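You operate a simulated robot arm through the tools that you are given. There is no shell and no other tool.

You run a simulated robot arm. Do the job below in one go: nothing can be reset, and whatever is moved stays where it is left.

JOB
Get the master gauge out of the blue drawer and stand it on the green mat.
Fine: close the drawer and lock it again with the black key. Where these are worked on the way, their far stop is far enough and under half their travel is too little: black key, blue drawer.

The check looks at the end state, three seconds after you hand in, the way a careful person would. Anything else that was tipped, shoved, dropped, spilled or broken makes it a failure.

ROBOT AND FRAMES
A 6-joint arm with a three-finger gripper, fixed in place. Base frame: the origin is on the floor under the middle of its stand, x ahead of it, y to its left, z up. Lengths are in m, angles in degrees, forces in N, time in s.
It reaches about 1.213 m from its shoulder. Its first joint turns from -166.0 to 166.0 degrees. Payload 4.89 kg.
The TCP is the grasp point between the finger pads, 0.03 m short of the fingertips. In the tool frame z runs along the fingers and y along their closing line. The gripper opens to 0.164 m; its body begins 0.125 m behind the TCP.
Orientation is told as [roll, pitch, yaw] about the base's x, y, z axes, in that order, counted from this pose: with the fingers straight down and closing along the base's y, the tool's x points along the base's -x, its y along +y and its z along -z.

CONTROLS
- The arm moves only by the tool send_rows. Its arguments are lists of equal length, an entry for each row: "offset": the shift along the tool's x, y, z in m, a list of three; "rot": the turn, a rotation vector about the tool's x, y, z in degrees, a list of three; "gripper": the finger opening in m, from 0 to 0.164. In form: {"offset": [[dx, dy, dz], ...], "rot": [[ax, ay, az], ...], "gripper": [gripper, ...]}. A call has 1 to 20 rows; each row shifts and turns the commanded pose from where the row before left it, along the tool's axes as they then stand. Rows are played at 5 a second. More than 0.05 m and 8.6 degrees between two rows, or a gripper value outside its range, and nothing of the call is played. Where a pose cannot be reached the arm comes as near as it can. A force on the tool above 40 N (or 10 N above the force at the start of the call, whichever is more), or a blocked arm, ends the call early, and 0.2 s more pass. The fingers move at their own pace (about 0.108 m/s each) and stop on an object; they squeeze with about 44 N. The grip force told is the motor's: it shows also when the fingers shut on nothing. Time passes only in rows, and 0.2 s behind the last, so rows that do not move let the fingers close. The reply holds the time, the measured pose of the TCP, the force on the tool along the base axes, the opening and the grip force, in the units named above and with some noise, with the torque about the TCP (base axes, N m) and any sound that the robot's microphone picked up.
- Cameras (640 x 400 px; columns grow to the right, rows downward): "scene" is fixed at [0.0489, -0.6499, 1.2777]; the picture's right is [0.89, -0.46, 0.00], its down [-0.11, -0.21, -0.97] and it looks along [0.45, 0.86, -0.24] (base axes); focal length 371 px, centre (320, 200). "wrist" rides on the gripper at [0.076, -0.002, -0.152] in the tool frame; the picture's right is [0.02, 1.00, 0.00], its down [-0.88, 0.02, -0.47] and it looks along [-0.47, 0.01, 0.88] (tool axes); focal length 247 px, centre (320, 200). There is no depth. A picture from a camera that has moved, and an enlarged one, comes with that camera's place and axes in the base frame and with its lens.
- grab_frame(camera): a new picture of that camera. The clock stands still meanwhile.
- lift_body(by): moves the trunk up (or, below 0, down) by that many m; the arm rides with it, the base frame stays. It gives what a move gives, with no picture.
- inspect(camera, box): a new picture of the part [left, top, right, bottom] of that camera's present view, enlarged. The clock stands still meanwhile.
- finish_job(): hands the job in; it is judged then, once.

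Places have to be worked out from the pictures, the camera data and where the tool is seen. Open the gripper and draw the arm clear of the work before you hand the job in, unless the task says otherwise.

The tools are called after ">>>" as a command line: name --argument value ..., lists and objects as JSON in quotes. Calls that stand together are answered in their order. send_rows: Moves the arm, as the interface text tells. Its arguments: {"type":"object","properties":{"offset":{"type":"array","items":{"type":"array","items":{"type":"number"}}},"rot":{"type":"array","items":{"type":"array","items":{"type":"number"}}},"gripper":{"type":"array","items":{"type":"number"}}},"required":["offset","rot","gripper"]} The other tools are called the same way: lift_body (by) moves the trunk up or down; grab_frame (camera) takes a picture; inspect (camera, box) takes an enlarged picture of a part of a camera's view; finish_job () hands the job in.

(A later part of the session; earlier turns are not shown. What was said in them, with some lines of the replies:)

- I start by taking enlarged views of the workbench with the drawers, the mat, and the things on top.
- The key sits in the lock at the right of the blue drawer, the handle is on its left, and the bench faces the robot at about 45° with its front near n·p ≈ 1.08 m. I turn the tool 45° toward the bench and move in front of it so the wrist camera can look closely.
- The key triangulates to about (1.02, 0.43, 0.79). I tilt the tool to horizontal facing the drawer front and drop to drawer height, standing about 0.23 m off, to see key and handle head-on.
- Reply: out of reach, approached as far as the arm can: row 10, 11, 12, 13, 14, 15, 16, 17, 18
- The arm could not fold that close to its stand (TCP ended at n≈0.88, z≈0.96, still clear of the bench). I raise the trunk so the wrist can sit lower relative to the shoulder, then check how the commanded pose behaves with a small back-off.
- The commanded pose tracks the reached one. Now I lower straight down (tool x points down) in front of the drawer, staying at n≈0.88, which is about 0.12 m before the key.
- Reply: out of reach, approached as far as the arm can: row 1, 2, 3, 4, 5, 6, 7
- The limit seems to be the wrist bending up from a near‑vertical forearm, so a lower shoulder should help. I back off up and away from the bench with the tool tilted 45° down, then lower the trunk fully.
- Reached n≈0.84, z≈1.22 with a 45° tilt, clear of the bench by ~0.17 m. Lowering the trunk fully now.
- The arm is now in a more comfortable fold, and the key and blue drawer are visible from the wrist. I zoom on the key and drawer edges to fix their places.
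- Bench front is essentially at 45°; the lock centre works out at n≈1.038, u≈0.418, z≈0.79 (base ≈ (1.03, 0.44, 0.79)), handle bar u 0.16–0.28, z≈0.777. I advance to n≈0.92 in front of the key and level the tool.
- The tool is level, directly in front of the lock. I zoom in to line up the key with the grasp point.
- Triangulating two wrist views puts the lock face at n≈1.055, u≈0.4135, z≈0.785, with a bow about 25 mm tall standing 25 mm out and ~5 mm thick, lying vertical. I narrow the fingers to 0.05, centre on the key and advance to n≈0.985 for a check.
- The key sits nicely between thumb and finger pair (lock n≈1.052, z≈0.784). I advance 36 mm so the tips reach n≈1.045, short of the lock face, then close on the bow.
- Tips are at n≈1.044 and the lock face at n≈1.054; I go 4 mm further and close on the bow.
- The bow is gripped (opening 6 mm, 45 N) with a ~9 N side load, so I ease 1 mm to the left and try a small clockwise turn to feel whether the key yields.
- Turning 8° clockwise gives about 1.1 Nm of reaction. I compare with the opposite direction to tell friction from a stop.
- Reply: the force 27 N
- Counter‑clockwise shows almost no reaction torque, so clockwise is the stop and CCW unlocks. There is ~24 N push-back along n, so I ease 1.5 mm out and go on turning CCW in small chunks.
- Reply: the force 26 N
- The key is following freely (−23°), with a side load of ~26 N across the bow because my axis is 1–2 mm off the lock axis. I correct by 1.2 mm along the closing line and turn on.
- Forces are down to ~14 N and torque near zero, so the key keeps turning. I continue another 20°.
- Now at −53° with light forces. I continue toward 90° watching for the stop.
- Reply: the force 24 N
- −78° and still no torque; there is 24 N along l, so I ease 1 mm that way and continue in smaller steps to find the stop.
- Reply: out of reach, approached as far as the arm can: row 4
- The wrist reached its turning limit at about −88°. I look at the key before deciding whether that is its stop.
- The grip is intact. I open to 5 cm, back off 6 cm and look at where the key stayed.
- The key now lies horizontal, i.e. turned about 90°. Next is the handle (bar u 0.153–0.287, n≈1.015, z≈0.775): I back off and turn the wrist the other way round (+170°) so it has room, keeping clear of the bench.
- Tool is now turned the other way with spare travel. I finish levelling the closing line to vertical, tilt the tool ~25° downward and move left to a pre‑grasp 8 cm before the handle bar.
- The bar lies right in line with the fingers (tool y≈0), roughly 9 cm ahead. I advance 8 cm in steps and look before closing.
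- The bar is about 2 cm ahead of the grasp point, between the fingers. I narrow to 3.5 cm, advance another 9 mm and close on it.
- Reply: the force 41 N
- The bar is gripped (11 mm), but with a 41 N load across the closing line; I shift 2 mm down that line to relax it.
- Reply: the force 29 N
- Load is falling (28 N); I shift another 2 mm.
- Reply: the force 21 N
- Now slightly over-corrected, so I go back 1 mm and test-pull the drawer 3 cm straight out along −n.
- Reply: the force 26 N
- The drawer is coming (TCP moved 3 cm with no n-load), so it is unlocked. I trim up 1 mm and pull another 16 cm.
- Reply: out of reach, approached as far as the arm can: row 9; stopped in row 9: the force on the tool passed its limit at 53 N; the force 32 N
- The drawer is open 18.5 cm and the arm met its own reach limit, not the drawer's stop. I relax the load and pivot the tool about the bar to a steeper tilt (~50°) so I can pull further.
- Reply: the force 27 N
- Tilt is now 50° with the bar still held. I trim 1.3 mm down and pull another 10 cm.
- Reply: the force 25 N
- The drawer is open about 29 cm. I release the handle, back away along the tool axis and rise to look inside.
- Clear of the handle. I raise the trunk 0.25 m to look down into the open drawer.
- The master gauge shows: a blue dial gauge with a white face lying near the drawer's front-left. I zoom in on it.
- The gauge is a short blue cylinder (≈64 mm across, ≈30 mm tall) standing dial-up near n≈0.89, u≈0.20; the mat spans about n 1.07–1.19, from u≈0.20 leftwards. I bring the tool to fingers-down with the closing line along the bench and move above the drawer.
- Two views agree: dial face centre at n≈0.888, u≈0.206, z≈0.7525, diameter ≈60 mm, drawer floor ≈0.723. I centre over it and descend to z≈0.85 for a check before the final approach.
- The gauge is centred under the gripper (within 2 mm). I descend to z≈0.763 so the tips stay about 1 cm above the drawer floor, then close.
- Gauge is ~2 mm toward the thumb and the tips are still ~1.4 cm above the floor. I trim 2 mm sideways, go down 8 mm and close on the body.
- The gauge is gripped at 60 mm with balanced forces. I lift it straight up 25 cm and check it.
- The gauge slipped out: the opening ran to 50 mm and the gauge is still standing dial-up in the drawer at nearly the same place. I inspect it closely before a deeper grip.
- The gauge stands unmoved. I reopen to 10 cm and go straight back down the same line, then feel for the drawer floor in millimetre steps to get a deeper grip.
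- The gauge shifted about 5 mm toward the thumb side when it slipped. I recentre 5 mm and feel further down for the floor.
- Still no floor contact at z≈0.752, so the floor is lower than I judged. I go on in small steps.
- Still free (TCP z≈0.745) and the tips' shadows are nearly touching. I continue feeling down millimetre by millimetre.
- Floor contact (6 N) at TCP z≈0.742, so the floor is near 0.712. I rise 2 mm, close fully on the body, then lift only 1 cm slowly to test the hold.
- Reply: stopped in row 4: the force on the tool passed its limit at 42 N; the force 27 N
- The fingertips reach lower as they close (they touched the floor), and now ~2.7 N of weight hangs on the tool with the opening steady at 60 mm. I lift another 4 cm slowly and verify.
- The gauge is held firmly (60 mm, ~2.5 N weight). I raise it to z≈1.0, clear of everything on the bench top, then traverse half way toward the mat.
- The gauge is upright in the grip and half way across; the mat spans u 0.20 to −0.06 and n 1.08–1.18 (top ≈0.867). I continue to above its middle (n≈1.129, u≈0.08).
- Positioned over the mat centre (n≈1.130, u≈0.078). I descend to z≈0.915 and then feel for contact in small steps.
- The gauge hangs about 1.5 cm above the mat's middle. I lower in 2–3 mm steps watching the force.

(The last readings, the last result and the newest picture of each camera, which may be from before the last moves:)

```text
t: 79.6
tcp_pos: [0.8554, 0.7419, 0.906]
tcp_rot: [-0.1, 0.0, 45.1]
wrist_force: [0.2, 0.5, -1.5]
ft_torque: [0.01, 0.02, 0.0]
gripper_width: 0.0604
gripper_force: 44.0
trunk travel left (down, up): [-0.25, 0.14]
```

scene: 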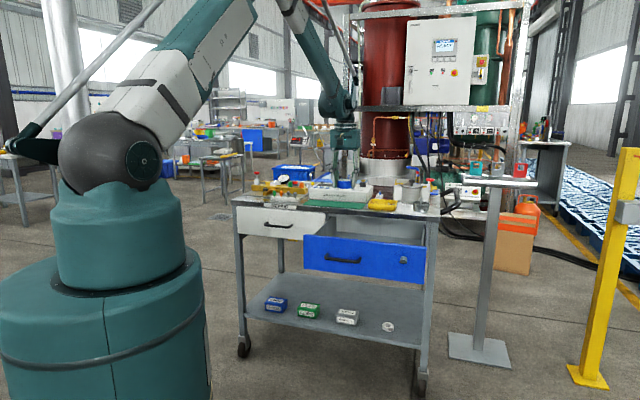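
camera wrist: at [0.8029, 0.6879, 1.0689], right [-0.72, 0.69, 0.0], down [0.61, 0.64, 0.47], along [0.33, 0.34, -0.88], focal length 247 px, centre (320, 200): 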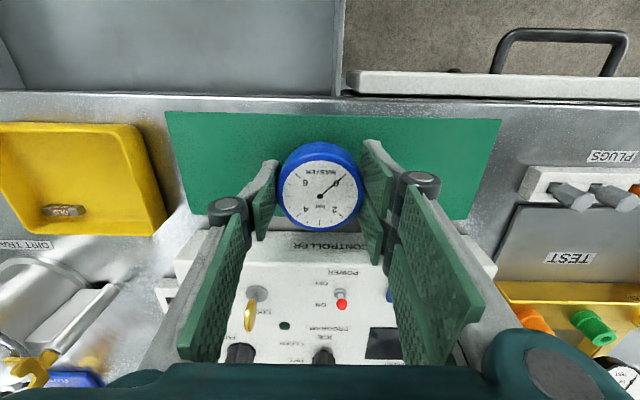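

No contact yet at z≈0.905; I keep lowering in millimetre steps.

>>> send_rows --offset '[[0, 0, 0.001], [0, 0, 0.001], [0, 0, 0.001], [0, 0, 0]]' --rot '[[0, 0, 0], [0, 0, 0], [0, 0, 0], [0, 0, 0]]' --gripper '[0.0, 0.0, 0.0, 0.0]'

>>> inspect --camera "scene" --box '[310, 180, 390, 220]'

```text
t: 80.6
tcp_pos: [0.8558, 0.7405, 0.9019]
tcp_rot: [-0.1, 0.0, 45.1]
wrist_force: [0.1, -0.4, -2.1]
ft_torque: [0.02, -0.03, -0.03]
gripper_width: 0.0604
gripper_force: 43.8
trunk travel left (down, up): [-0.25, 0.14]
```

```text
8.00 times, centred on (350, 200) of scene
camera zoom: at [0.0489, -0.6499, 1.2777], right [0.89, -0.46, 0.0], down [-0.11, -0.21, -0.97], along [0.45, 0.86, -0.24], focal length 2967 px, centre (80, 200)
```

zoom: 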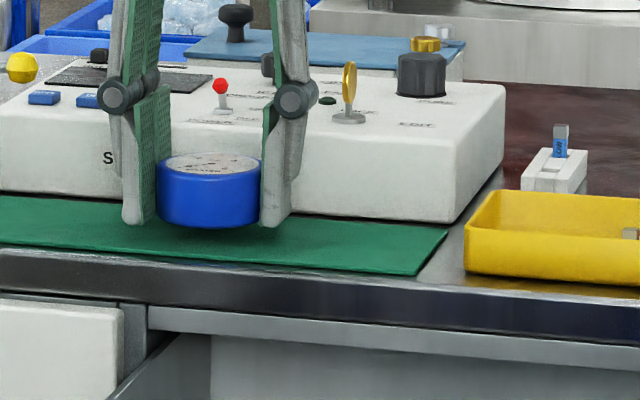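

The base and fingertips are a few millimetres above the mat. I continue down 1 mm at a time.

>>> send_rows --offset '[[0, 0, 0.001], [0, 0, 0.001], [0, 0, 0]]' --rot '[[0, 0, 0], [0, 0, 0], [0, 0, 0]]' --gripper '[0.0, 0.0, 0.0]'

>>> send_rows --offset '[[0, 0, 0.001], [0, 0, 0.001], [0, 0, 0]]' --rot '[[0, 0, 0], [0, 0, 0], [0, 0, 0]]' --gripper '[0.0, 0.0, 0.0]'

```text
t: 81.4
tcp_pos: [0.8556, 0.7411, 0.9012]
tcp_rot: [-0.1, 0.1, 45.0]
wrist_force: [0.0, 0.2, -1.9]
ft_torque: [-0.04, 0.01, 0.02]
gripper_width: 0.0603
gripper_force: 43.9
trunk travel left (down, up): [-0.25, 0.14]
```

```text
t: 82.2
tcp_pos: [0.8563, 0.7405, 0.8973]
tcp_rot: [-0.1, -0.1, 45.1]
wrist_force: [0.5, 0.3, -2.1]
ft_torque: [-0.02, 0.04, 0.02]
gripper_width: 0.0604
gripper_force: 44.0
trunk travel left (down, up): [-0.25, 0.14]
```

Still free at z≈0.898; two more careful millimetre pairs.

>>> send_rows --offset '[[0, 0, 0.001], [0, 0, 0.001], [0, 0, 0]]' --rot '[[0, 0, 0], [0, 0, 0], [0, 0, 0]]' --gripper '[0.0, 0.0, 0.0]'

>>> send_rows --offset '[[0, 0, 0.001], [0, 0, 0.0]]' --rot '[[0, 0, 0], [0, 0, 0]]' --gripper '[0.0, 0.0]'

>>> inspect --camera "scene" --box '[310, 180, 390, 220]'

```text
t: 83.0
tcp_pos: [0.8549, 0.7416, 0.8948]
tcp_rot: [-0.1, 0.0, 45.1]
wrist_force: [-0.6, 0.3, -2.2]
ft_torque: [-0.03, 0.02, 0.01]
gripper_width: 0.0605
gripper_force: 43.9
trunk travel left (down, up): [-0.25, 0.14]
```

```text
t: 83.6
tcp_pos: [0.8552, 0.7402, 0.8955]
tcp_rot: [-0.1, -0.1, 45.1]
wrist_force: [-1.3, 0.3, -2.9]
ft_torque: [-0.03, 0.02, -0.01]
gripper_width: 0.0601
gripper_force: 44.3
trunk travel left (down, up): [-0.25, 0.14]
```

```text
8.00 times, centred on (350, 200) of scene
camera zoom: at [0.0489, -0.6499, 1.2777], right [0.89, -0.46, 0.0], down [-0.11, -0.21, -0.97], along [0.45, 0.86, -0.24], focal length 2967 px, centre (80, 200)
```

zoom: 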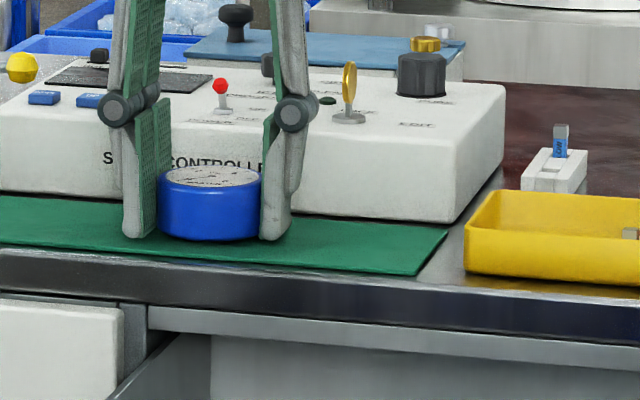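

The shadow has almost closed up; contact is imminent. One millimetre at a time now.

>>> send_rows --offset '[[0, 0, 0.001], [0, 0, 0]]' --rot '[[0, 0, 0], [0, 0, 0]]' --gripper '[0.0, 0.0]'

>>> send_rows --offset '[[0, 0, 0.001], [0, 0, 0]]' --rot '[[0, 0, 0], [0, 0, 0]]' --gripper '[0.0, 0.0]'

```text
t: 84.2
tcp_pos: [0.8553, 0.7411, 0.8944]
tcp_rot: [-0.1, 0.0, 45.2]
wrist_force: [0.2, -0.2, -2.1]
ft_torque: [-0.01, -0.01, -0.03]
gripper_width: 0.0604
gripper_force: 43.9
trunk travel left (down, up): [-0.25, 0.14]
```

```text
t: 84.8
tcp_pos: [0.855, 0.7406, 0.8921]
tcp_rot: [-0.2, 0.1, 45.1]
wrist_force: [-0.6, 0.8, -1.5]
ft_torque: [0.05, 0.01, 0.01]
gripper_width: 0.0604
gripper_force: 43.6
trunk travel left (down, up): [-0.25, 0.14]
```

Still hanging freely (−2 N). Continuing down.

>>> send_rows --offset '[[0, 0, 0.001], [0, 0, 0]]' --rot '[[0, 0, 0], [0, 0, 0]]' --gripper '[0.0, 0.0]'

>>> send_rows --offset '[[0, 0, 0.001], [0, 0, 0]]' --rot '[[0, 0, 0], [0, 0, 0]]' --gripper '[0.0, 0.0]'

>>> inspect --camera "scene" --box '[310, 180, 390, 220]'

```text
t: 85.4
tcp_pos: [0.8541, 0.7423, 0.893]
tcp_rot: [0.0, -0.1, 45.1]
wrist_force: [0.4, 2.5, 10.7]
ft_torque: [0.43, 0.34, -0.08]
gripper_width: 0.0603
gripper_force: 44.0
trunk travel left (down, up): [-0.25, 0.14]
```

```text
t: 86.0
tcp_pos: [0.8544, 0.7392, 0.892]
tcp_rot: [-0.1, 0.0, 45.1]
wrist_force: [4.8, 6.8, 24.0]
ft_torque: [0.69, 0.66, -0.27]
gripper_width: 0.0605
gripper_force: 44.5
trunk travel left (down, up): [-0.25, 0.14]
```

```text
8.00 times, centred on (350, 200) of scene
camera zoom: at [0.0489, -0.6499, 1.2777], right [0.89, -0.46, 0.0], down [-0.11, -0.21, -0.97], along [0.45, 0.86, -0.24], focal length 2967 px, centre (80, 200)
```

zoom: 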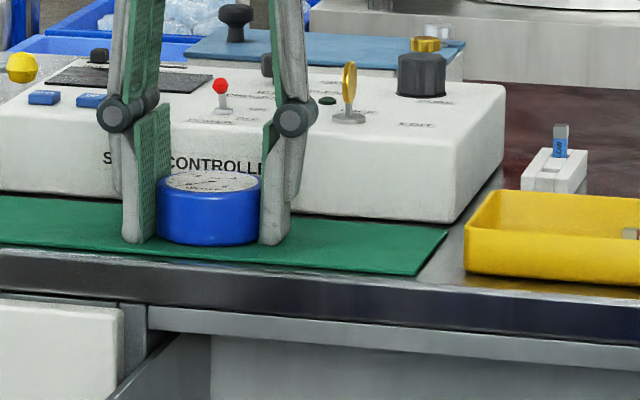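

Contact is made (24 N upward, pair side first). I ease up 1 mm to lighten it and open the fingers gently.

>>> send_rows --offset '[[0, 0, -0.001], [0, 0, 0], [0, 0, 0], [0, 0, 0], [0, 0, 0], [0, 0, 0]]' --rot '[[0, 0, 0], [0, 0, 0], [0, 0, 0], [0, 0, 0], [0, 0, 0], [0, 0, 0]]' --gripper '[0.0, 0.06, 0.064, 0.072, 0.085, 0.095]'

>>> grab_frame --camera "wrist"

>>> inspect --camera "scene" --box '[310, 180, 390, 220]'

```text
t: 87.4
tcp_pos: [0.8546, 0.7403, 0.8925]
tcp_rot: [-0.1, 0.0, 45.0]
wrist_force: [0.6, 0.4, 0.0]
ft_torque: [0.01, 0.02, 0.04]
gripper_width: 0.095
gripper_force: 0.3
trunk travel left (down, up): [-0.25, 0.14]
```

```text
taken
camera wrist: at [0.8023, 0.6859, 1.0455], right [-0.72, 0.69, 0.0], down [0.61, 0.64, 0.47], along [0.33, 0.34, -0.88], focal length 247 px, centre (320, 200)
```

wrist: 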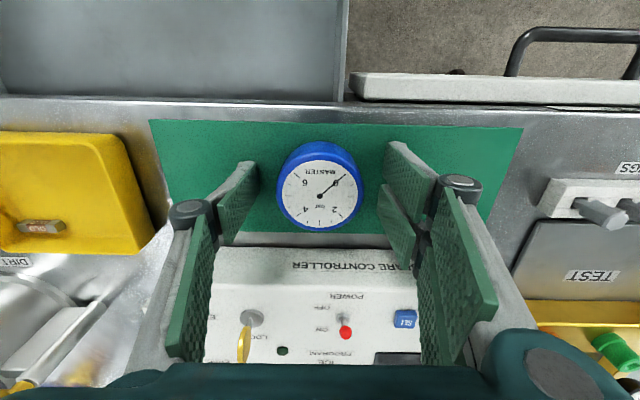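

```text
8.00 times, centred on (350, 200) of scene
camera zoom: at [0.0489, -0.6499, 1.2777], right [0.89, -0.46, 0.0], down [-0.11, -0.21, -0.97], along [0.45, 0.86, -0.24], focal length 2967 px, centre (80, 200)
```

zoom: 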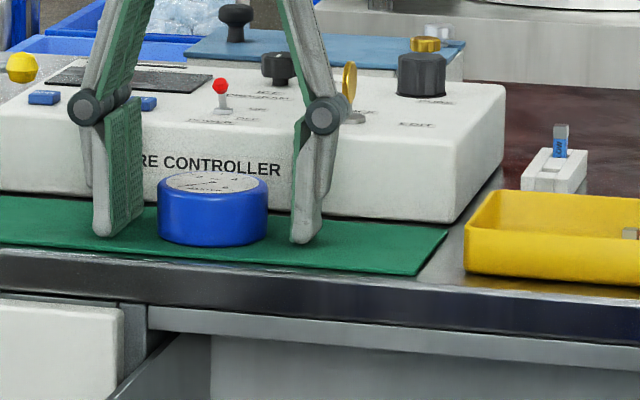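

The gauge stands upright on the mat, free of the fingers. I rise straight up 16 cm and then withdraw back over the drawer toward the robot.

>>> send_rows --offset '[[0, 0, -0.015], [0, 0, -0.03], [0, 0, -0.04], [0, 0, -0.04], [0, 0, -0.035], [0.038, -0.03, 0], [0.038, -0.03, 0], [0.038, -0.03, 0], [0.038, -0.03, 0], [0.038, -0.03, 0], [0.038, -0.03, 0], [0.038, -0.03, 0], [0.038, -0.03, 0], [0.04, 0, 0], [0.04, 0, 0], [0, 0, 0]]' --rot '[[0, 0, 0], [0, 0, 0], [0, 0, 0], [0, 0, 0], [0, 0, 0], [0, 0, 0], [0, 0, 0], [0, 0, 0], [0, 0, 0], [0, 0, 0], [0, 0, 0], [0, 0, 0], [0, 0, 0], [0, 0, 0], [0, 0, 0], [0, 0, 0]]' --gripper '[0.1, 0.1, 0.1, 0.1, 0.1, 0.1, 0.1, 0.1, 0.06, 0.03, 0.0, 0.0, 0.0, 0.0, 0.0, 0.0]'

>>> grab_frame --camera "wrist"

>>> inspect --camera "scene" --box '[220, 150, 460, 300]'

```text
t: 90.8
tcp_pos: [0.751, 0.3038, 1.0561]
tcp_rot: [-0.1, 0.0, 45.0]
wrist_force: [-1.5, -0.7, 0.4]
ft_torque: [0.06, -0.13, 0.03]
gripper_width: 0.0001
gripper_force: 44.1
trunk travel left (down, up): [-0.25, 0.14]
```

```text
taken
camera wrist: at [0.6973, 0.2486, 1.2103], right [-0.72, 0.69, 0.0], down [0.61, 0.64, 0.47], along [0.33, 0.34, -0.88], focal length 247 px, centre (320, 200)
```

wrist: 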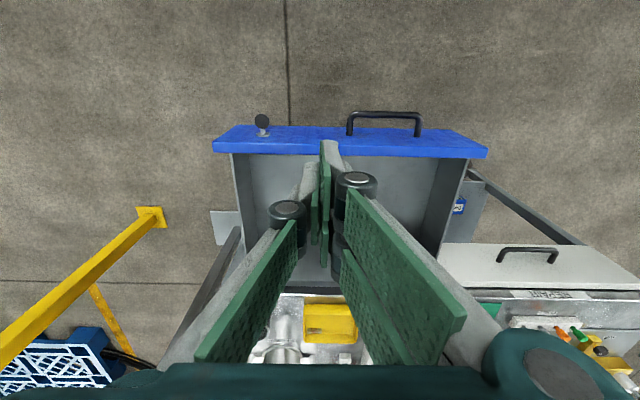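

```text
2.67 times, centred on (340, 225) of scene
camera zoom: at [0.0489, -0.6499, 1.2777], right [0.89, -0.46, 0.0], down [-0.11, -0.21, -0.97], along [0.45, 0.86, -0.24], focal length 989 px, centre (267, 133)
```

zoom: 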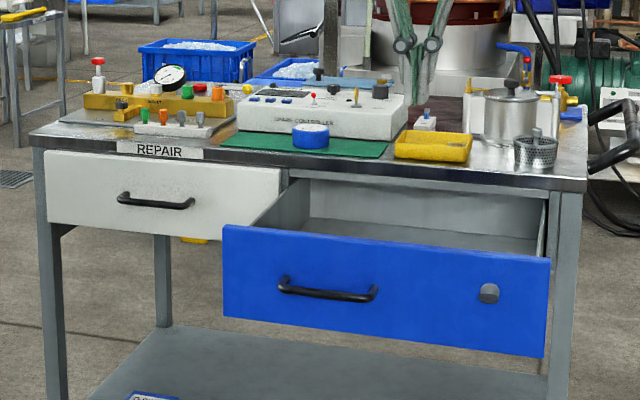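

The gauge stands on the mat and the bench is otherwise as before. Before closing the drawer I measure where its front panel is now.

>>> inspect --camera "wrist" --box '[200, 95, 360, 195]'

>>> inspect --camera "wrist" --box '[340, 95, 500, 195]'

```text
4.00 times, centred on (280, 145) of wrist
camera zoom: at [0.6973, 0.2486, 1.2103], right [-0.72, 0.69, 0.0], down [0.61, 0.64, 0.47], along [0.33, 0.34, -0.88], focal length 988 px, centre (480, 420)
```

zoom: 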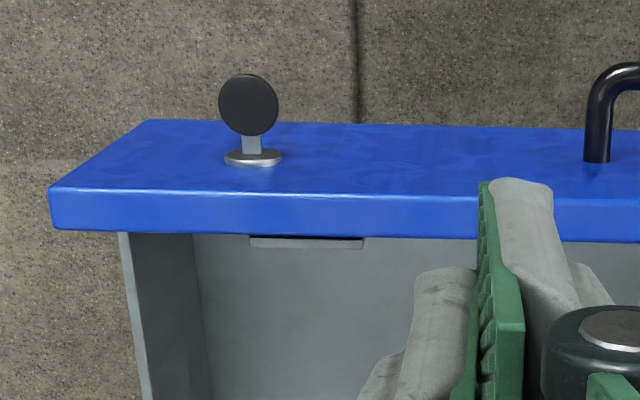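

```text
4.00 times, centred on (420, 145) of wrist
camera zoom: at [0.6973, 0.2486, 1.2103], right [-0.72, 0.69, 0.0], down [0.61, 0.64, 0.47], along [0.33, 0.34, -0.88], focal length 988 px, centre (-80, 420)
```

zoom: 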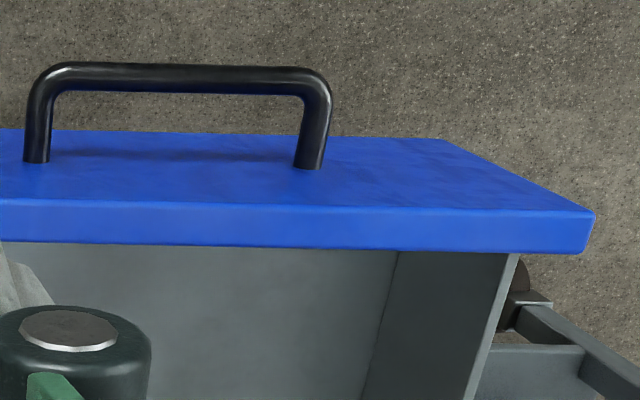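

The front panel's outer face is at n≈0.769, matching a 29 cm opening; the key still lies flat. I raise the trunk 10 cm for a looser fold, then come down in front of the panel at u≈0.345 (between handle and key) with the tool tilted and fingers closed.

>>> lift_body --by 0.1

>>> send_rows --offset '[[0.0077, -0.0048, 0.0427], [0.0077, -0.0048, 0.0427], [0.0077, -0.0048, 0.0427], [0.0077, -0.0048, 0.0427], [0.0077, -0.0048, 0.0427], [0.0077, -0.0048, 0.0427], [0, 0, 0.015], [0.0019, 0, 0.0149], [0.0037, 0, 0.0145], [0.0055, 0, 0.014], [0.0072, 0, 0.0132], [0.0088, 0, 0.0122], [0.0102, 0, 0.011], [0, 0, 0]]' --rot '[[0, 0, 0], [0, 0, 0], [0, 0, 0], [0, 0, 0], [0, 0, 0], [0, 0, 0], [0, -7.14, 0], [0, -7.14, 0], [0, -7.14, 0], [0, -7.14, 0], [0, -7.14, 0], [0, -7.14, 0], [0, -7.14, 0], [0, 0, 0]]' --gripper '[0.0, 0.0, 0.0, 0.0, 0.0, 0.0, 0.0, 0.0, 0.0, 0.0, 0.0, 0.0, 0.0, 0.0]'

>>> grab_frame --camera "wrist"

>>> grab_frame --camera "scene"

```text
t: 92.1
tcp_pos: [0.7505, 0.3032, 1.1556]
tcp_rot: [-0.1, 0.0, 45.1]
wrist_force: [0.0, 0.4, -0.5]
ft_torque: [0.02, -0.01, -0.03]
gripper_width: 0.0
gripper_force: 43.7
trunk travel left (down, up): [-0.35, 0.04]
```

```text
t: 95.1
tcp_pos: [0.8926, 0.283, 0.9155]
tcp_rot: [-0.1, -49.8, 45.2]
wrist_force: [0.7, 0.6, -0.7]
ft_torque: [0.06, -0.02, 0.01]
gripper_width: 0.0
gripper_force: 43.7
out of reach, approached as far as the arm can: row 9, 10, 11, 12, 13
trunk travel left (down, up): [-0.35, 0.04]
```

```text
taken
camera wrist: at [0.7777, 0.1645, 0.9573], right [-0.72, 0.7, -0.02], down [0.13, 0.16, 0.98], along [0.68, 0.7, -0.21], focal length 247 px, centre (320, 200)
```

wrist: 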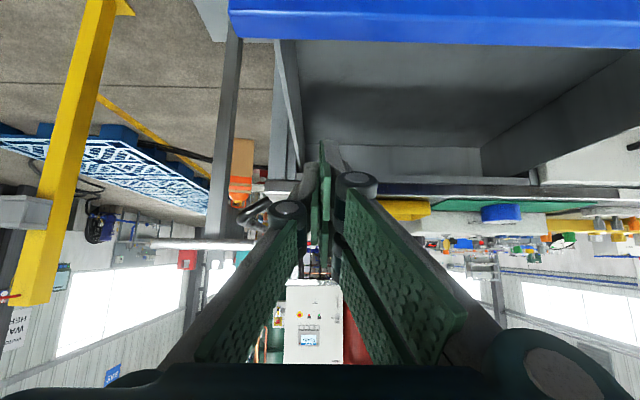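

```text
taken
```

scene: 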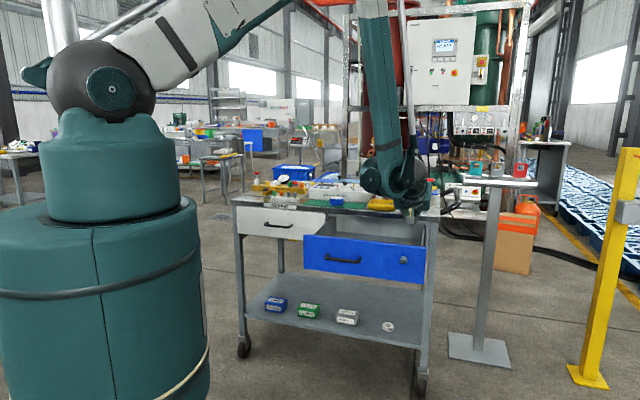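

The arm's limit turns out to be the forearm's steepness (about 67° below horizontal), so a low trunk suits work in front of the drawer. The tool ended above the drawer without contact; I lift it up and back clear of the bench, then lower the trunk.

>>> send_rows --offset '[[-0.0345, 0, -0.029], [-0.0345, 0, -0.029], [0, 0.0172, -0.0448], [0, 0.0172, -0.0448], [0, 0.0172, -0.0448], [0, 0.0172, -0.0448], [0, 0.0172, -0.0448], [0, 0, 0]]' --rot '[[0, 0, 0], [0, 0, 0], [0, 0, 0], [0, 0, 0], [0, 0, 0], [0, 0, 0], [0, 0, 0], [0, 0, 0]]' --gripper '[0.0, 0.0, 0.0, 0.0, 0.0, 0.0, 0.0, 0.0]'

```text
t: 96.9
tcp_pos: [0.7073, 0.224, 1.1534]
tcp_rot: [-0.3, -50.1, 45.2]
wrist_force: [-2.1, -0.5, 1.8]
ft_torque: [-0.09, -0.13, -0.09]
gripper_width: 0.0
gripper_force: 44.1
trunk travel left (down, up): [-0.35, 0.04]
```

At n≈0.66, u≈0.342, z≈1.15 with no limits hit. Lowering the trunk 0.35 m brings the tips in front of the panel, about 8 cm off it.

>>> lift_body --by -0.35

>>> grab_frame --camera "wrist"

>>> grab_frame --camera "scene"

```text
t: 100.3
tcp_pos: [0.7092, 0.222, 0.8012]
tcp_rot: [-0.2, -50.0, 45.2]
wrist_force: [-0.6, 0.5, 0.3]
ft_torque: [0.02, 0.01, 0.0]
gripper_width: 0.0001
gripper_force: 43.9
trunk travel left (down, up): [0.0, 0.39]
```

```text
taken
camera wrist: at [0.5938, 0.1048, 0.842], right [-0.72, 0.7, -0.02], down [0.13, 0.16, 0.98], along [0.68, 0.7, -0.2], focal length 247 px, centre (320, 200)
```

wrist: 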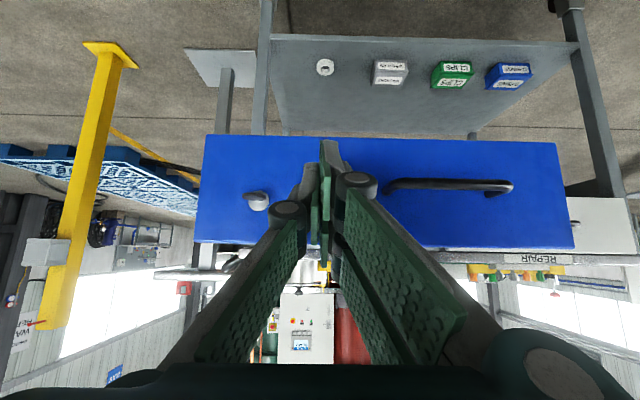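

```text
taken
```

scene: 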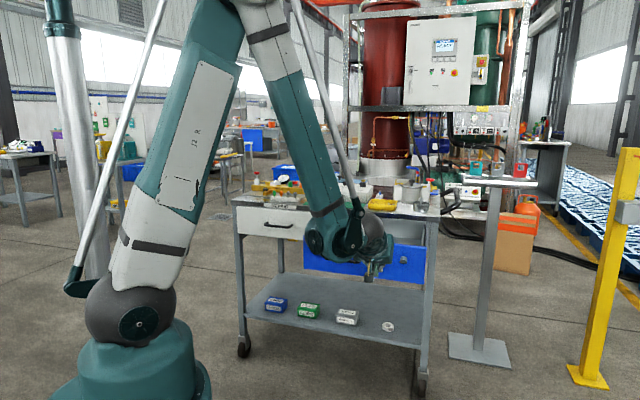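

Fingertips point at the panel between key and handle. I push forward along n: quick approach, then 2 cm per row.

>>> send_rows --offset '[[-0.0193, 0, 0.023], [-0.0193, 0, 0.023], [-0.0064, 0, 0.0077], [-0.0064, 0, 0.0077], [-0.01286, 0, 0.0153], [-0.01286, 0, 0.0153], [-0.01286, 0, 0.0153], [-0.01286, 0, 0.0153], [-0.01286, 0, 0.0153], [-0.01286, 0, 0.0153], [-0.01286, 0, 0.0153], [-0.01286, 0, 0.0153], [-0.01286, 0, 0.0153], [-0.01286, 0, 0.0153]]' --rot '[[0, 0, 0], [0, 0, 0], [0, 0, 0], [0, 0, 0], [0, 0, 0], [0, 0, 0], [0, 0, 0], [0, 0, 0], [0, 0, 0], [0, 0, 0], [0, 0, 0], [0, 0, 0], [0, 0, 0], [0, 0, 0]]' --gripper '[0.0, 0.0, 0.0, 0.0, 0.0, 0.0, 0.0, 0.0, 0.0, 0.0, 0.0, 0.0, 0.0, 0.0]'

>>> grab_frame --camera "wrist"

>>> grab_frame --camera "scene"

```text
t: 103.3
tcp_pos: [0.909, 0.4206, 0.8]
tcp_rot: [-0.1, -50.0, 45.3]
wrist_force: [-0.2, -0.9, -0.5]
ft_torque: [0.0, -0.01, 0.0]
gripper_width: 0.0002
gripper_force: 44.1
trunk travel left (down, up): [0.0, 0.39]
```

```text
taken
camera wrist: at [0.7937, 0.3032, 0.8421], right [-0.72, 0.7, -0.02], down [0.13, 0.16, 0.98], along [0.68, 0.7, -0.2], focal length 247 px, centre (320, 200)
```

wrist: 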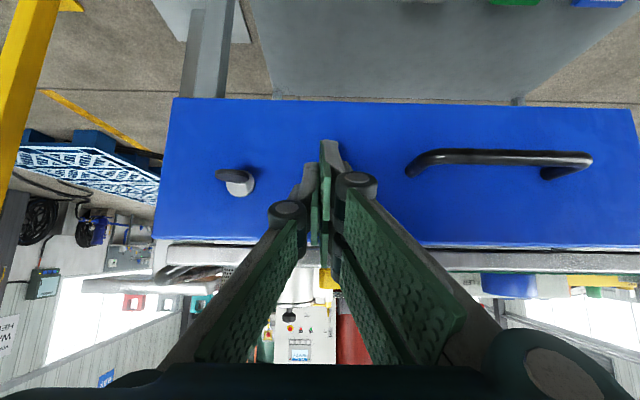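

```text
taken
```

scene: 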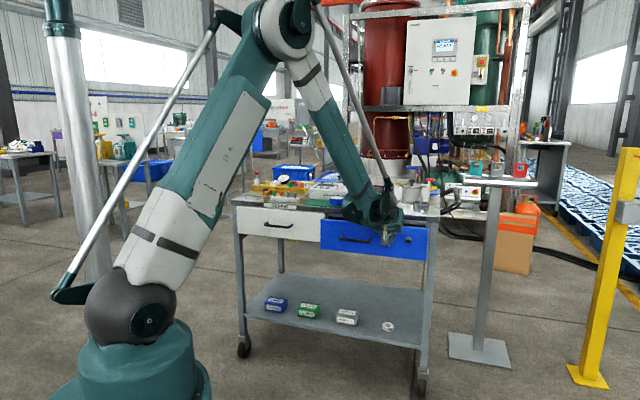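

The drawer is sliding in easily (TCP n≈0.94). I continue more slowly until its closed stop shows as force.

>>> send_rows --offset '[[-0.01286, 0, 0.0153], [-0.01286, 0, 0.0153], [-0.0064, 0, 0.0077], [-0.0064, 0, 0.0077], [-0.0064, 0, 0.0077], [-0.0032, 0, 0.0038], [-0.0032, 0, 0.0038]]' --rot '[[0, 0, 0], [0, 0, 0], [0, 0, 0], [0, 0, 0], [0, 0, 0], [0, 0, 0], [0, 0, 0]]' --gripper '[0.0, 0.0, 0.0, 0.0, 0.0, 0.0, 0.0]'

>>> grab_frame --camera "wrist"

```text
t: 105.0
tcp_pos: [0.962, 0.4757, 0.8008]
tcp_rot: [-0.2, -49.8, 45.3]
wrist_force: [-9.8, -9.2, 4.0]
ft_torque: [0.18, -0.19, 0.03]
gripper_width: 0.0
gripper_force: 44.5
trunk travel left (down, up): [0.0, 0.39]
stopped in row 7: the force on the tool passed its limit at 45 N (the readings are from after the stop); the commanded pose is now the measured one
```

```text
taken
camera wrist: at [0.8468, 0.3573, 0.8425], right [-0.72, 0.69, -0.02], down [0.13, 0.16, 0.98], along [0.68, 0.7, -0.21], focal length 247 px, centre (320, 200)
```

wrist: 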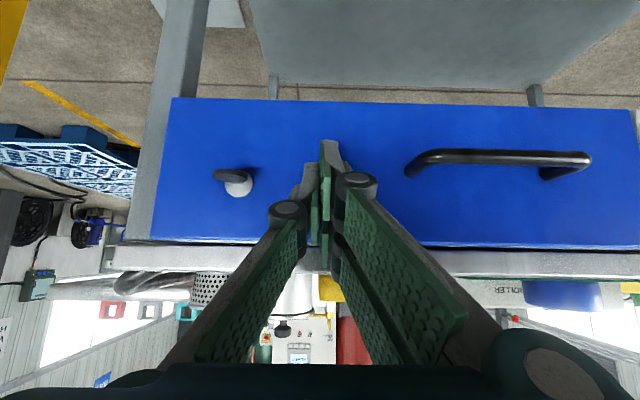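

The drawer hit its closed stop (45 N, panel back at n≈1.057). I back off 10 cm, level the tool and centre on the lock for re-locking.

>>> send_rows --offset '[[0.0215, 0, -0.0255], [0.0215, 0, -0.0255], [0.0215, 0, -0.0255], [0, -0.014, 0], [0, -0.014, 0], [0, -0.014, 0], [0, -0.014, 0], [0, -0.014, 0], [0.0158, 0, 0.003], [0, 0, 0]]' --rot '[[0, 0, 0], [0, 0, 0], [0, 0, 0], [0, -8, 0], [0, -8, 0], [0, -8, 0], [0, -8, 0], [0, -8, 0], [0, 0, 0], [0, 0, 0]]' --gripper '[0.0, 0.0, 0.0, 0.05, 0.05, 0.05, 0.05, 0.05, 0.05, 0.05]'

>>> grab_frame --camera "wrist"

>>> inspect --camera "scene" --box '[220, 150, 460, 300]'

```text
t: 107.2
tcp_pos: [0.9433, 0.3577, 0.7841]
tcp_rot: [-33.3, -89.9, 78.4]
wrist_force: [-0.4, -0.4, 1.3]
ft_torque: [-0.03, 0.03, -0.03]
gripper_width: 0.0502
gripper_force: 0.1
trunk travel left (down, up): [0.0, 0.39]
```

```text
taken
camera wrist: at [0.8373, 0.2485, 0.7095], right [-0.71, 0.7, -0.02], down [-0.35, -0.32, 0.88], along [0.61, 0.63, 0.47], focal length 247 px, centre (320, 200)
```

wrist: 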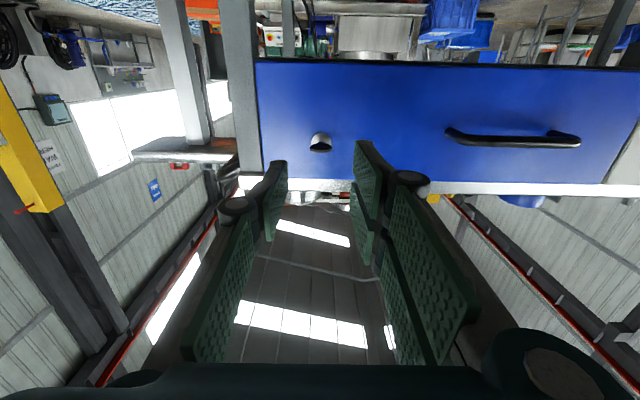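

```text
2.67 times, centred on (340, 225) of scene
camera zoom: at [0.0489, -0.6499, 1.2777], right [0.89, -0.46, 0.0], down [-0.11, -0.21, -0.97], along [0.45, 0.86, -0.24], focal length 989 px, centre (267, 133)
```

zoom: 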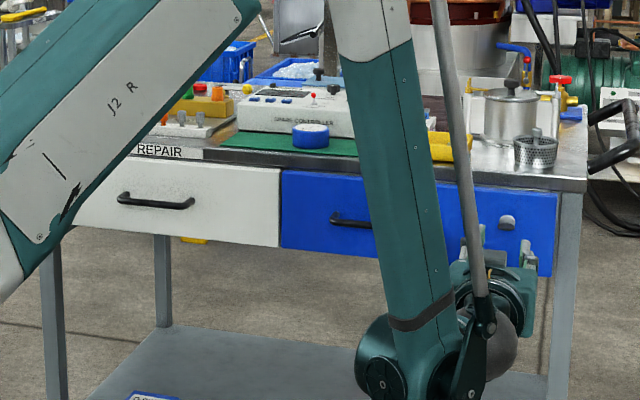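

Drawer is closed and I'm level in front of the lock. I turn the wrist −85° so the fingers close vertically on the now‑horizontal key bow.

>>> send_rows --offset '[[-0.0018, 0.001, 0], [0, 0, 0], [0, 0, 0], [0, 0, 0], [0, 0, 0], [0, 0, 0], [0, 0, 0], [0, 0, 0], [0, 0, 0], [0, 0, 0], [0, 0, 0], [0, 0, 0], [0, 0, 0]]' --rot '[[0, 0, 0], [0, 0, -7.7], [0, 0, -7.7], [0, 0, -7.7], [0, 0, -7.7], [0, 0, -7.7], [0, 0, -7.7], [0, 0, -7.7], [0, 0, -7.7], [0, 0, -7.7], [0, 0, -7.7], [0, 0, -7.7], [0, 0, 0]]' --gripper '[0.05, 0.05, 0.05, 0.05, 0.05, 0.05, 0.05, 0.05, 0.05, 0.05, 0.05, 0.05, 0.05]'

>>> grab_frame --camera "wrist"

>>> inspect --camera "wrist" --box '[240, 60, 400, 160]'

```text
t: 110.0
tcp_pos: [0.9448, 0.3587, 0.787]
tcp_rot: [-88.8, -5.7, 134.9]
wrist_force: [0.8, -0.5, 0.0]
ft_torque: [-0.01, 0.01, 0.03]
gripper_width: 0.0502
gripper_force: 0.1
trunk travel left (down, up): [0.0, 0.39]
```

```text
taken
camera wrist: at [0.8903, 0.197, 0.7855], right [-0.07, 0.04, -1.0], down [-0.96, 0.29, 0.08], along [0.29, 0.96, 0.02], focal length 247 px, centre (320, 200)
```

wrist: 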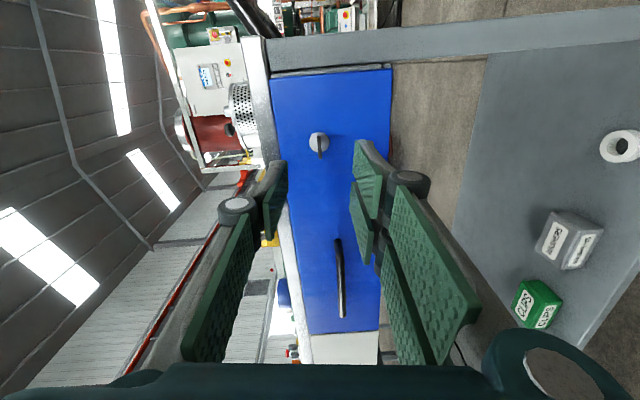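

```text
4.00 times, centred on (320, 110) of wrist
camera zoom: at [0.8903, 0.197, 0.7855], right [-0.07, 0.04, -1.0], down [-0.96, 0.29, 0.08], along [0.29, 0.96, 0.02], focal length 988 px, centre (320, 560)
```

zoom: 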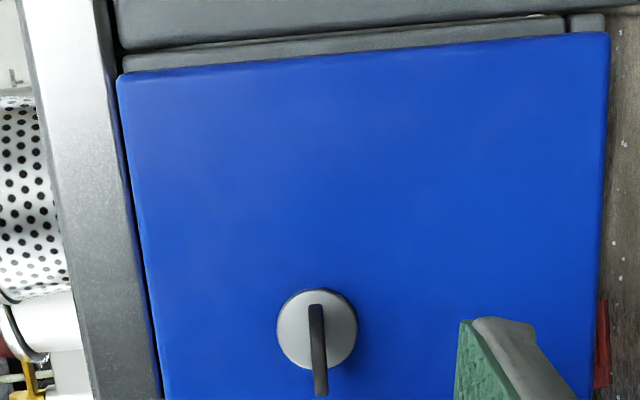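

The lock axis is within 1.5 mm of the tool axis. I trim that and advance 98 mm so the pads straddle the bow.

>>> send_rows --offset '[[0, -0.0013, 0.03], [0, 0, 0.03], [0, 0, 0.025], [0, 0, 0.0125], [0, 0, 0]]' --rot '[[0, 0, 0], [0, 0, 0], [0, 0, 0], [0, 0, 0], [0, 0, 0]]' --gripper '[0.05, 0.05, 0.05, 0.05, 0.05]'

>>> inspect --camera "wrist" --box '[240, 100, 400, 200]'

```text
t: 111.2
tcp_pos: [1.0119, 0.4284, 0.7885]
tcp_rot: [-88.9, -5.7, 135.0]
wrist_force: [0.4, 0.2, 0.6]
ft_torque: [-0.05, -0.02, 0.01]
gripper_width: 0.0498
gripper_force: 0.1
trunk travel left (down, up): [0.0, 0.39]
```

```text
4.00 times, centred on (320, 150) of wrist
camera zoom: at [0.96, 0.2661, 0.7868], right [-0.07, 0.04, -1.0], down [-0.96, 0.29, 0.08], along [0.29, 0.96, 0.02], focal length 988 px, centre (320, 400)
```

zoom: 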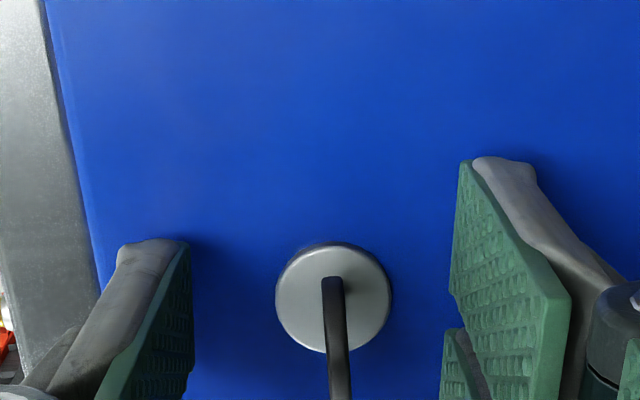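

The key is about 2.4 mm off the middle of the opening. I correct that and close on the bow.

>>> send_rows --offset '[[0, 0.0024, 0], [0, 0, 0], [0, 0, 0], [0, 0, 0], [0, 0, 0]]' --rot '[[0, 0, 0], [0, 0, 0], [0, 0, 0], [0, 0, 0], [0, 0, 0]]' --gripper '[0.05, 0.03, 0.01, 0.0, 0.0]'

>>> inspect --camera "wrist" --box '[240, 100, 400, 200]'

```text
t: 112.4
tcp_pos: [1.012, 0.4271, 0.7845]
tcp_rot: [-88.8, -5.6, 135.0]
wrist_force: [0.0, 2.2, -2.4]
ft_torque: [0.3, -0.29, 0.01]
gripper_width: 0.0059
gripper_force: 45.2
trunk travel left (down, up): [0.0, 0.39]
```

```text
4.00 times, centred on (320, 150) of wrist
camera zoom: at [0.9594, 0.2658, 0.784], right [-0.07, 0.04, -1.0], down [-0.96, 0.29, 0.08], along [0.29, 0.96, 0.02], focal length 988 px, centre (320, 400)
```

zoom: 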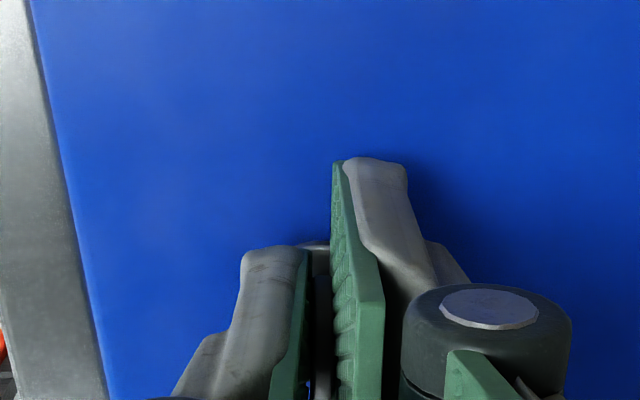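

The bow is gripped (5.9 mm) with very light forces. I turn it clockwise in chunks of 20°, watching side loads.

>>> send_rows --offset '[[0, 0, 0], [0, 0, 0], [0, 0, 0], [0, 0, 0]]' --rot '[[0, 0, 5], [0, 0, 5], [0, 0, 5], [0, 0, 5]]' --gripper '[0.0, 0.0, 0.0, 0.0]'

```text
t: 113.4
tcp_pos: [1.0126, 0.4272, 0.7851]
tcp_rot: [-89.7, -25.3, 134.9]
wrist_force: [-12.1, -23.7, -21.3]
ft_torque: [0.03, -0.08, 0.01]
gripper_width: 0.0059
gripper_force: 45.3
trunk travel left (down, up): [0.0, 0.39]
```

Load built to ~34 N (25 N push-back along n, 16 N across). I ease back 1.2 mm and shift 0.8 mm across, and continue turning.

>>> send_rows --offset '[[0.0005, 0.0008, -0.0013], [0, 0, 0], [0, 0, 0], [0, 0, 0]]' --rot '[[0, 0, 0], [0, 0, 5], [0, 0, 5], [0, 0, 5]]' --gripper '[0.0, 0.0, 0.0, 0.0]'

```text
t: 114.4
tcp_pos: [1.012, 0.4269, 0.7852]
tcp_rot: [-89.7, -40.3, 134.9]
wrist_force: [13.7, -9.9, 3.3]
ft_torque: [0.44, -0.41, -0.35]
gripper_width: 0.0058
gripper_force: 44.9
trunk travel left (down, up): [0.0, 0.39]
```

At −50°, loads ~17 N and no resisting torque. Continuing with a slight trim.

>>> send_rows --offset '[[0.0004, -0.0006, 0], [0, 0, 0], [0, 0, 0], [0, 0, 0]]' --rot '[[0, 0, 5], [0, 0, 5], [0, 0, 5], [0, 0, 5]]' --gripper '[0.0, 0.0, 0.0, 0.0]'

```text
t: 115.4
tcp_pos: [1.0114, 0.4267, 0.7847]
tcp_rot: [-89.6, -60.2, 135.0]
wrist_force: [3.7, -3.1, 3.3]
ft_torque: [0.38, -0.4, -0.23]
gripper_width: 0.0061
gripper_force: 44.5
trunk travel left (down, up): [0.0, 0.39]
```

At −30° with only a few newtons. I turn the next 20°.

>>> send_rows --offset '[[0, 0, 0], [0, 0, 0], [0, 0, 0], [0, 0, 0]]' --rot '[[0, 0, 5], [0, 0, 5], [0, 0, 5], [0, 0, 5]]' --gripper '[0.0, 0.0, 0.0, 0.0]'

```text
t: 116.4
tcp_pos: [1.0107, 0.4277, 0.7845]
tcp_rot: [-88.7, -80.2, 133.8]
wrist_force: [-4.5, 2.1, 0.5]
ft_torque: [0.35, -0.37, -0.23]
gripper_width: 0.0061
gripper_force: 45.1
trunk travel left (down, up): [0.0, 0.39]
```

At −10°, still free. I turn the last 10° and then a little beyond to feel the stop.

>>> send_rows --offset '[[0, 0, 0], [0, 0, 0], [0, 0, 0]]' --rot '[[0, 0, 4], [0, 0, 4], [0, 0, 2]]' --gripper '[0.0, 0.0, 0.0]'

>>> send_rows --offset '[[0, 0, 0], [0, 0, 0]]' --rot '[[0, 0, 2], [0, 0, 2]]' --gripper '[0.0, 0.0]'

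```text
t: 117.2
tcp_pos: [1.0125, 0.4281, 0.7847]
tcp_rot: [36.2, -89.6, 9.1]
wrist_force: [-12.8, 11.4, -14.6]
ft_torque: [0.09, -0.29, -0.01]
gripper_width: 0.0058
gripper_force: 45.1
trunk travel left (down, up): [0.0, 0.39]
```

```text
t: 117.8
tcp_pos: [1.0128, 0.4272, 0.7842]
tcp_rot: [86.6, -85.7, -41.4]
wrist_force: [-17.2, 14.0, -11.5]
ft_torque: [-0.7, -0.26, 0.25]
gripper_width: 0.006
gripper_force: 45.0
trunk travel left (down, up): [0.0, 0.39]
```

Torque of −0.7 Nm at +4° shows the key is against its original locked stop. One more small press, then I relax, open and back off to verify.

>>> send_rows --offset '[[0, 0.001, 0], [0, 0, 0], [0, 0, 0]]' --rot '[[0, 0, 2], [0, 0, 0], [0, 0, -4]]' --gripper '[0.0, 0.0, 0.0]'

>>> send_rows --offset '[[0, 0, 0], [0, 0, 0], [0, 0, -0.03], [0, 0, -0.035], [0, 0, -0.035]]' --rot '[[0, 0, 0], [0, 0, 0], [0, 0, 0], [0, 0, 0], [0, 0, 0]]' --gripper '[0.05, 0.05, 0.05, 0.05, 0.05]'

>>> grab_frame --camera "wrist"

>>> inspect --camera "wrist" --box '[280, 100, 380, 162]'

```text
t: 118.6
tcp_pos: [1.01, 0.4276, 0.784]
tcp_rot: [83.5, -87.8, -38.5]
wrist_force: [-4.5, 6.8, -9.8]
ft_torque: [-0.63, 0.09, -0.15]
gripper_width: 0.006
gripper_force: 45.3
trunk travel left (down, up): [0.0, 0.39]
```

```text
t: 119.8
tcp_pos: [0.9428, 0.3572, 0.7833]
tcp_rot: [83.8, -87.9, -38.8]
wrist_force: [0.1, 0.1, -0.4]
ft_torque: [0.11, -0.08, 0.0]
gripper_width: 0.0502
gripper_force: 0.2
trunk travel left (down, up): [0.0, 0.39]
```

```text
taken
camera wrist: at [0.8347, 0.2496, 0.7093], right [-0.71, 0.7, 0.02], down [-0.32, -0.34, 0.88], along [0.63, 0.62, 0.47], focal length 247 px, centre (320, 200)
```

wrist: 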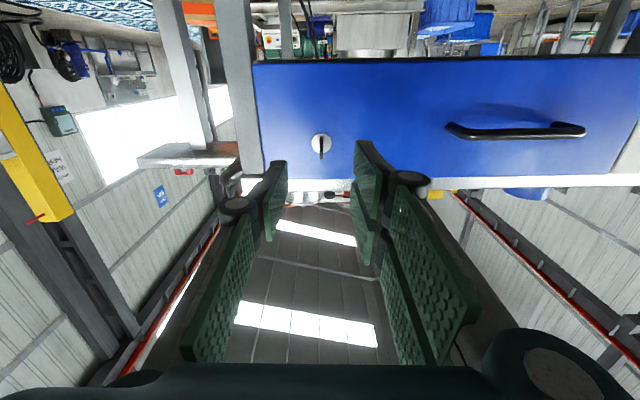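

```text
6.40 times, centred on (330, 131) of wrist
camera zoom: at [0.8347, 0.2496, 0.7093], right [-0.71, 0.7, 0.02], down [-0.32, -0.34, 0.88], along [0.63, 0.62, 0.47], focal length 1581 px, centre (256, 642)
```

zoom: 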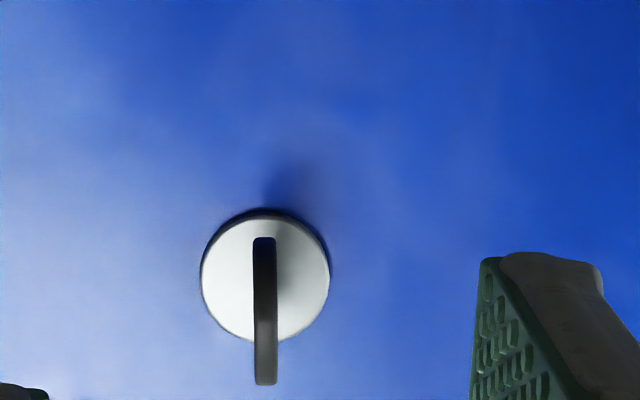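

The key is vertical again at its locked stop and the drawer is shut. I now tilt and draw the arm back clear of the bench.

>>> send_rows --offset '[[0, 0, -0.02], [0, 0, -0.025], [0, 0, -0.025], [0, 0, -0.025], [0, 0, -0.025], [0, 0, -0.025], [0, 0, -0.04], [0, 0, -0.04]]' --rot '[[0, 7.5, 0], [0, 7.5, 0], [0, 7.5, 0], [0, 7.5, 0], [0, 7.5, 0], [0, 7.5, 0], [0, 0, 0], [0, 0, 0]]' --gripper '[0.06, 0.08, 0.1, 0.1, 0.1, 0.1, 0.1, 0.1]'

>>> grab_frame --camera "wrist"

>>> grab_frame --camera "scene"

```text
t: 121.6
tcp_pos: [0.8107, 0.2196, 0.8899]
tcp_rot: [3.2, -44.8, 42.9]
wrist_force: [2.9, -0.3, -1.4]
ft_torque: [0.05, 0.14, 0.18]
gripper_width: 0.1001
gripper_force: 0.1
trunk travel left (down, up): [0.0, 0.39]
```

```text
taken
camera wrist: at [0.7007, 0.1014, 0.9462], right [-0.72, 0.69, 0.02], down [0.22, 0.19, 0.96], along [0.66, 0.69, -0.29], focal length 247 px, centre (320, 200)
```

wrist: 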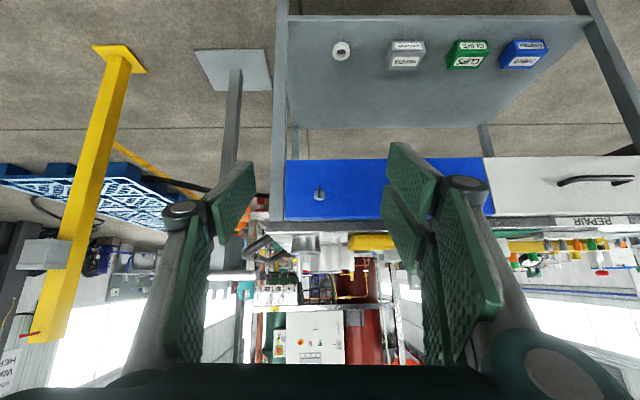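

```text
taken
```

scene: 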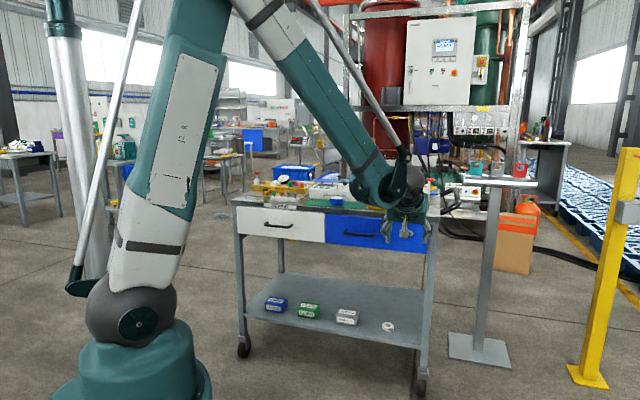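

Clear of the drawer. I raise the trunk so the arm stands above bench level and the final state can be checked.

>>> lift_body --by 0.25

>>> send_rows --offset '[[0, 0, 0], [0, 0, 0], [0, 0, 0], [0, 0, 0], [0, 0, 0], [0, 0, 0]]' --rot '[[0, 7.5, 0], [0, 7.5, 0], [0, 7.5, 0], [0, 7.5, 0], [0, 7.5, 0], [0, 7.5, 0]]' --gripper '[0.12, 0.14, 0.164, 0.164, 0.164, 0.164]'

>>> grab_frame --camera "wrist"

>>> inspect --camera "scene" --box '[220, 150, 460, 300]'

>>> inspect --camera "scene" --box '[320, 200, 440, 275]'

```text
t: 124.2
tcp_pos: [0.8101, 0.2187, 1.141]
tcp_rot: [3.2, -44.7, 43.0]
wrist_force: [0.4, -0.2, -0.1]
ft_torque: [-0.01, -0.01, -0.02]
gripper_width: 0.0996
gripper_force: 0.1
trunk travel left (down, up): [-0.25, 0.14]
```

```text
t: 125.5
tcp_pos: [0.8109, 0.2179, 1.1417]
tcp_rot: [2.1, 0.3, 45.1]
wrist_force: [-1.8, -1.3, 1.0]
ft_torque: [0.08, -0.14, -0.03]
gripper_width: 0.164
gripper_force: 0.1
trunk travel left (down, up): [-0.25, 0.14]
```

```text
taken
camera wrist: at [0.7622, 0.1589, 1.2964], right [-0.72, 0.69, 0.04], down [0.62, 0.63, 0.47], along [0.3, 0.36, -0.88], focal length 247 px, centre (320, 200)
```

wrist: 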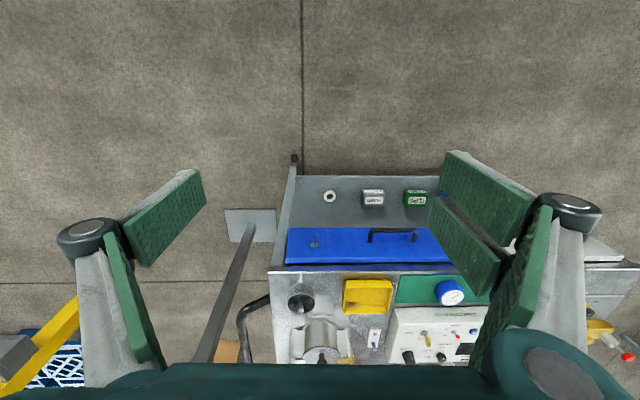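

```text
2.67 times, centred on (340, 225) of scene
camera zoom: at [0.0489, -0.6499, 1.2777], right [0.89, -0.46, 0.0], down [-0.11, -0.21, -0.97], along [0.45, 0.86, -0.24], focal length 989 px, centre (267, 133)
```

zoom: 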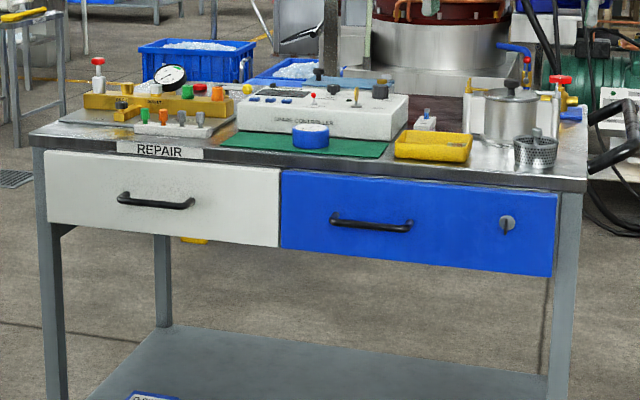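

```text
5.33 times, centred on (380, 238) of scene
camera zoom: at [0.0489, -0.6499, 1.2777], right [0.89, -0.46, 0.0], down [-0.11, -0.21, -0.97], along [0.45, 0.86, -0.24], focal length 1978 px, centre (0, 0)
```

zoom: 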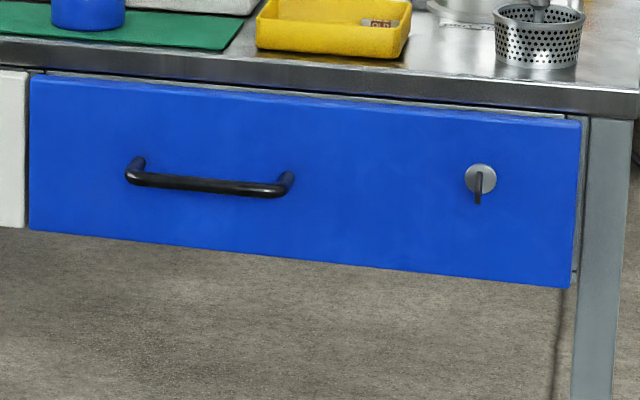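

Drawer and key look exactly as at the start (closed and locked), and the gauge stands on the mat. One last close look at the gauge's footing.

>>> inspect --camera "wrist" --box '[380, 255, 508, 335]'

>>> inspect --camera "scene" --box '[290, 175, 390, 225]'

```text
5.00 times, centred on (444, 295) of wrist
camera zoom: at [0.7622, 0.1589, 1.2964], right [-0.72, 0.69, 0.04], down [0.62, 0.63, 0.47], along [0.3, 0.36, -0.88], focal length 1235 px, centre (-300, -275)
```

zoom: 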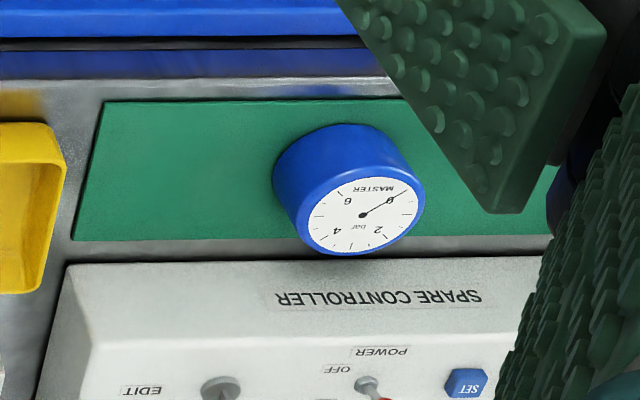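

```text
6.40 times, centred on (340, 200) of scene
camera zoom: at [0.0489, -0.6499, 1.2777], right [0.89, -0.46, 0.0], down [-0.11, -0.21, -0.97], along [0.45, 0.86, -0.24], focal length 2374 px, centre (192, 200)
```

zoom: 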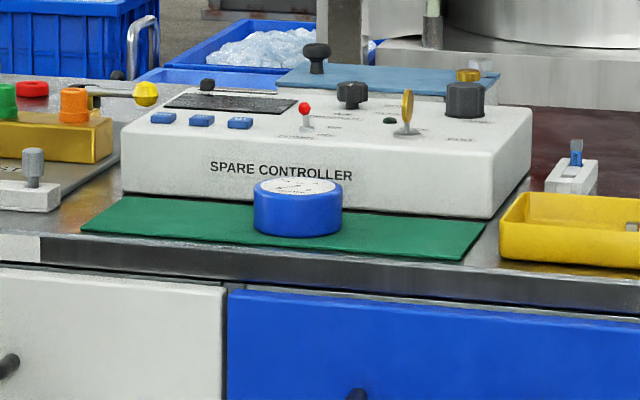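

The gauge stands upright on the mat, dial up. The drawer is closed with its key back at the locked stop. Everything else looks untouched, and the open gripper is clear, so I hand in.

>>> finish_job

```text
The job is handed in.
```

The master gauge is out of the blue drawer and standing upright, dial up, near the middle of the green mat. The drawer is closed and locked again with the black key.

- **Slip while lifting:** on the first lift the gauge slipped out of the fingers. It stayed upright on the drawer floor and shifted about 5 mm. The second, deeper grip held all the way to the mat.
- **Drawer:** I pulled it open about 29 cm without feeling its far stop. I pushed it shut until it met its closed stop.
- **Key:** I turned it back until it pressed against its original stop, and it stands vertical as it did at the start. I did not pull on the handle afterwards to test the lock.

In the last pictures nothing else on the bench looked moved. The gripper was open and the arm clear before I handed in.
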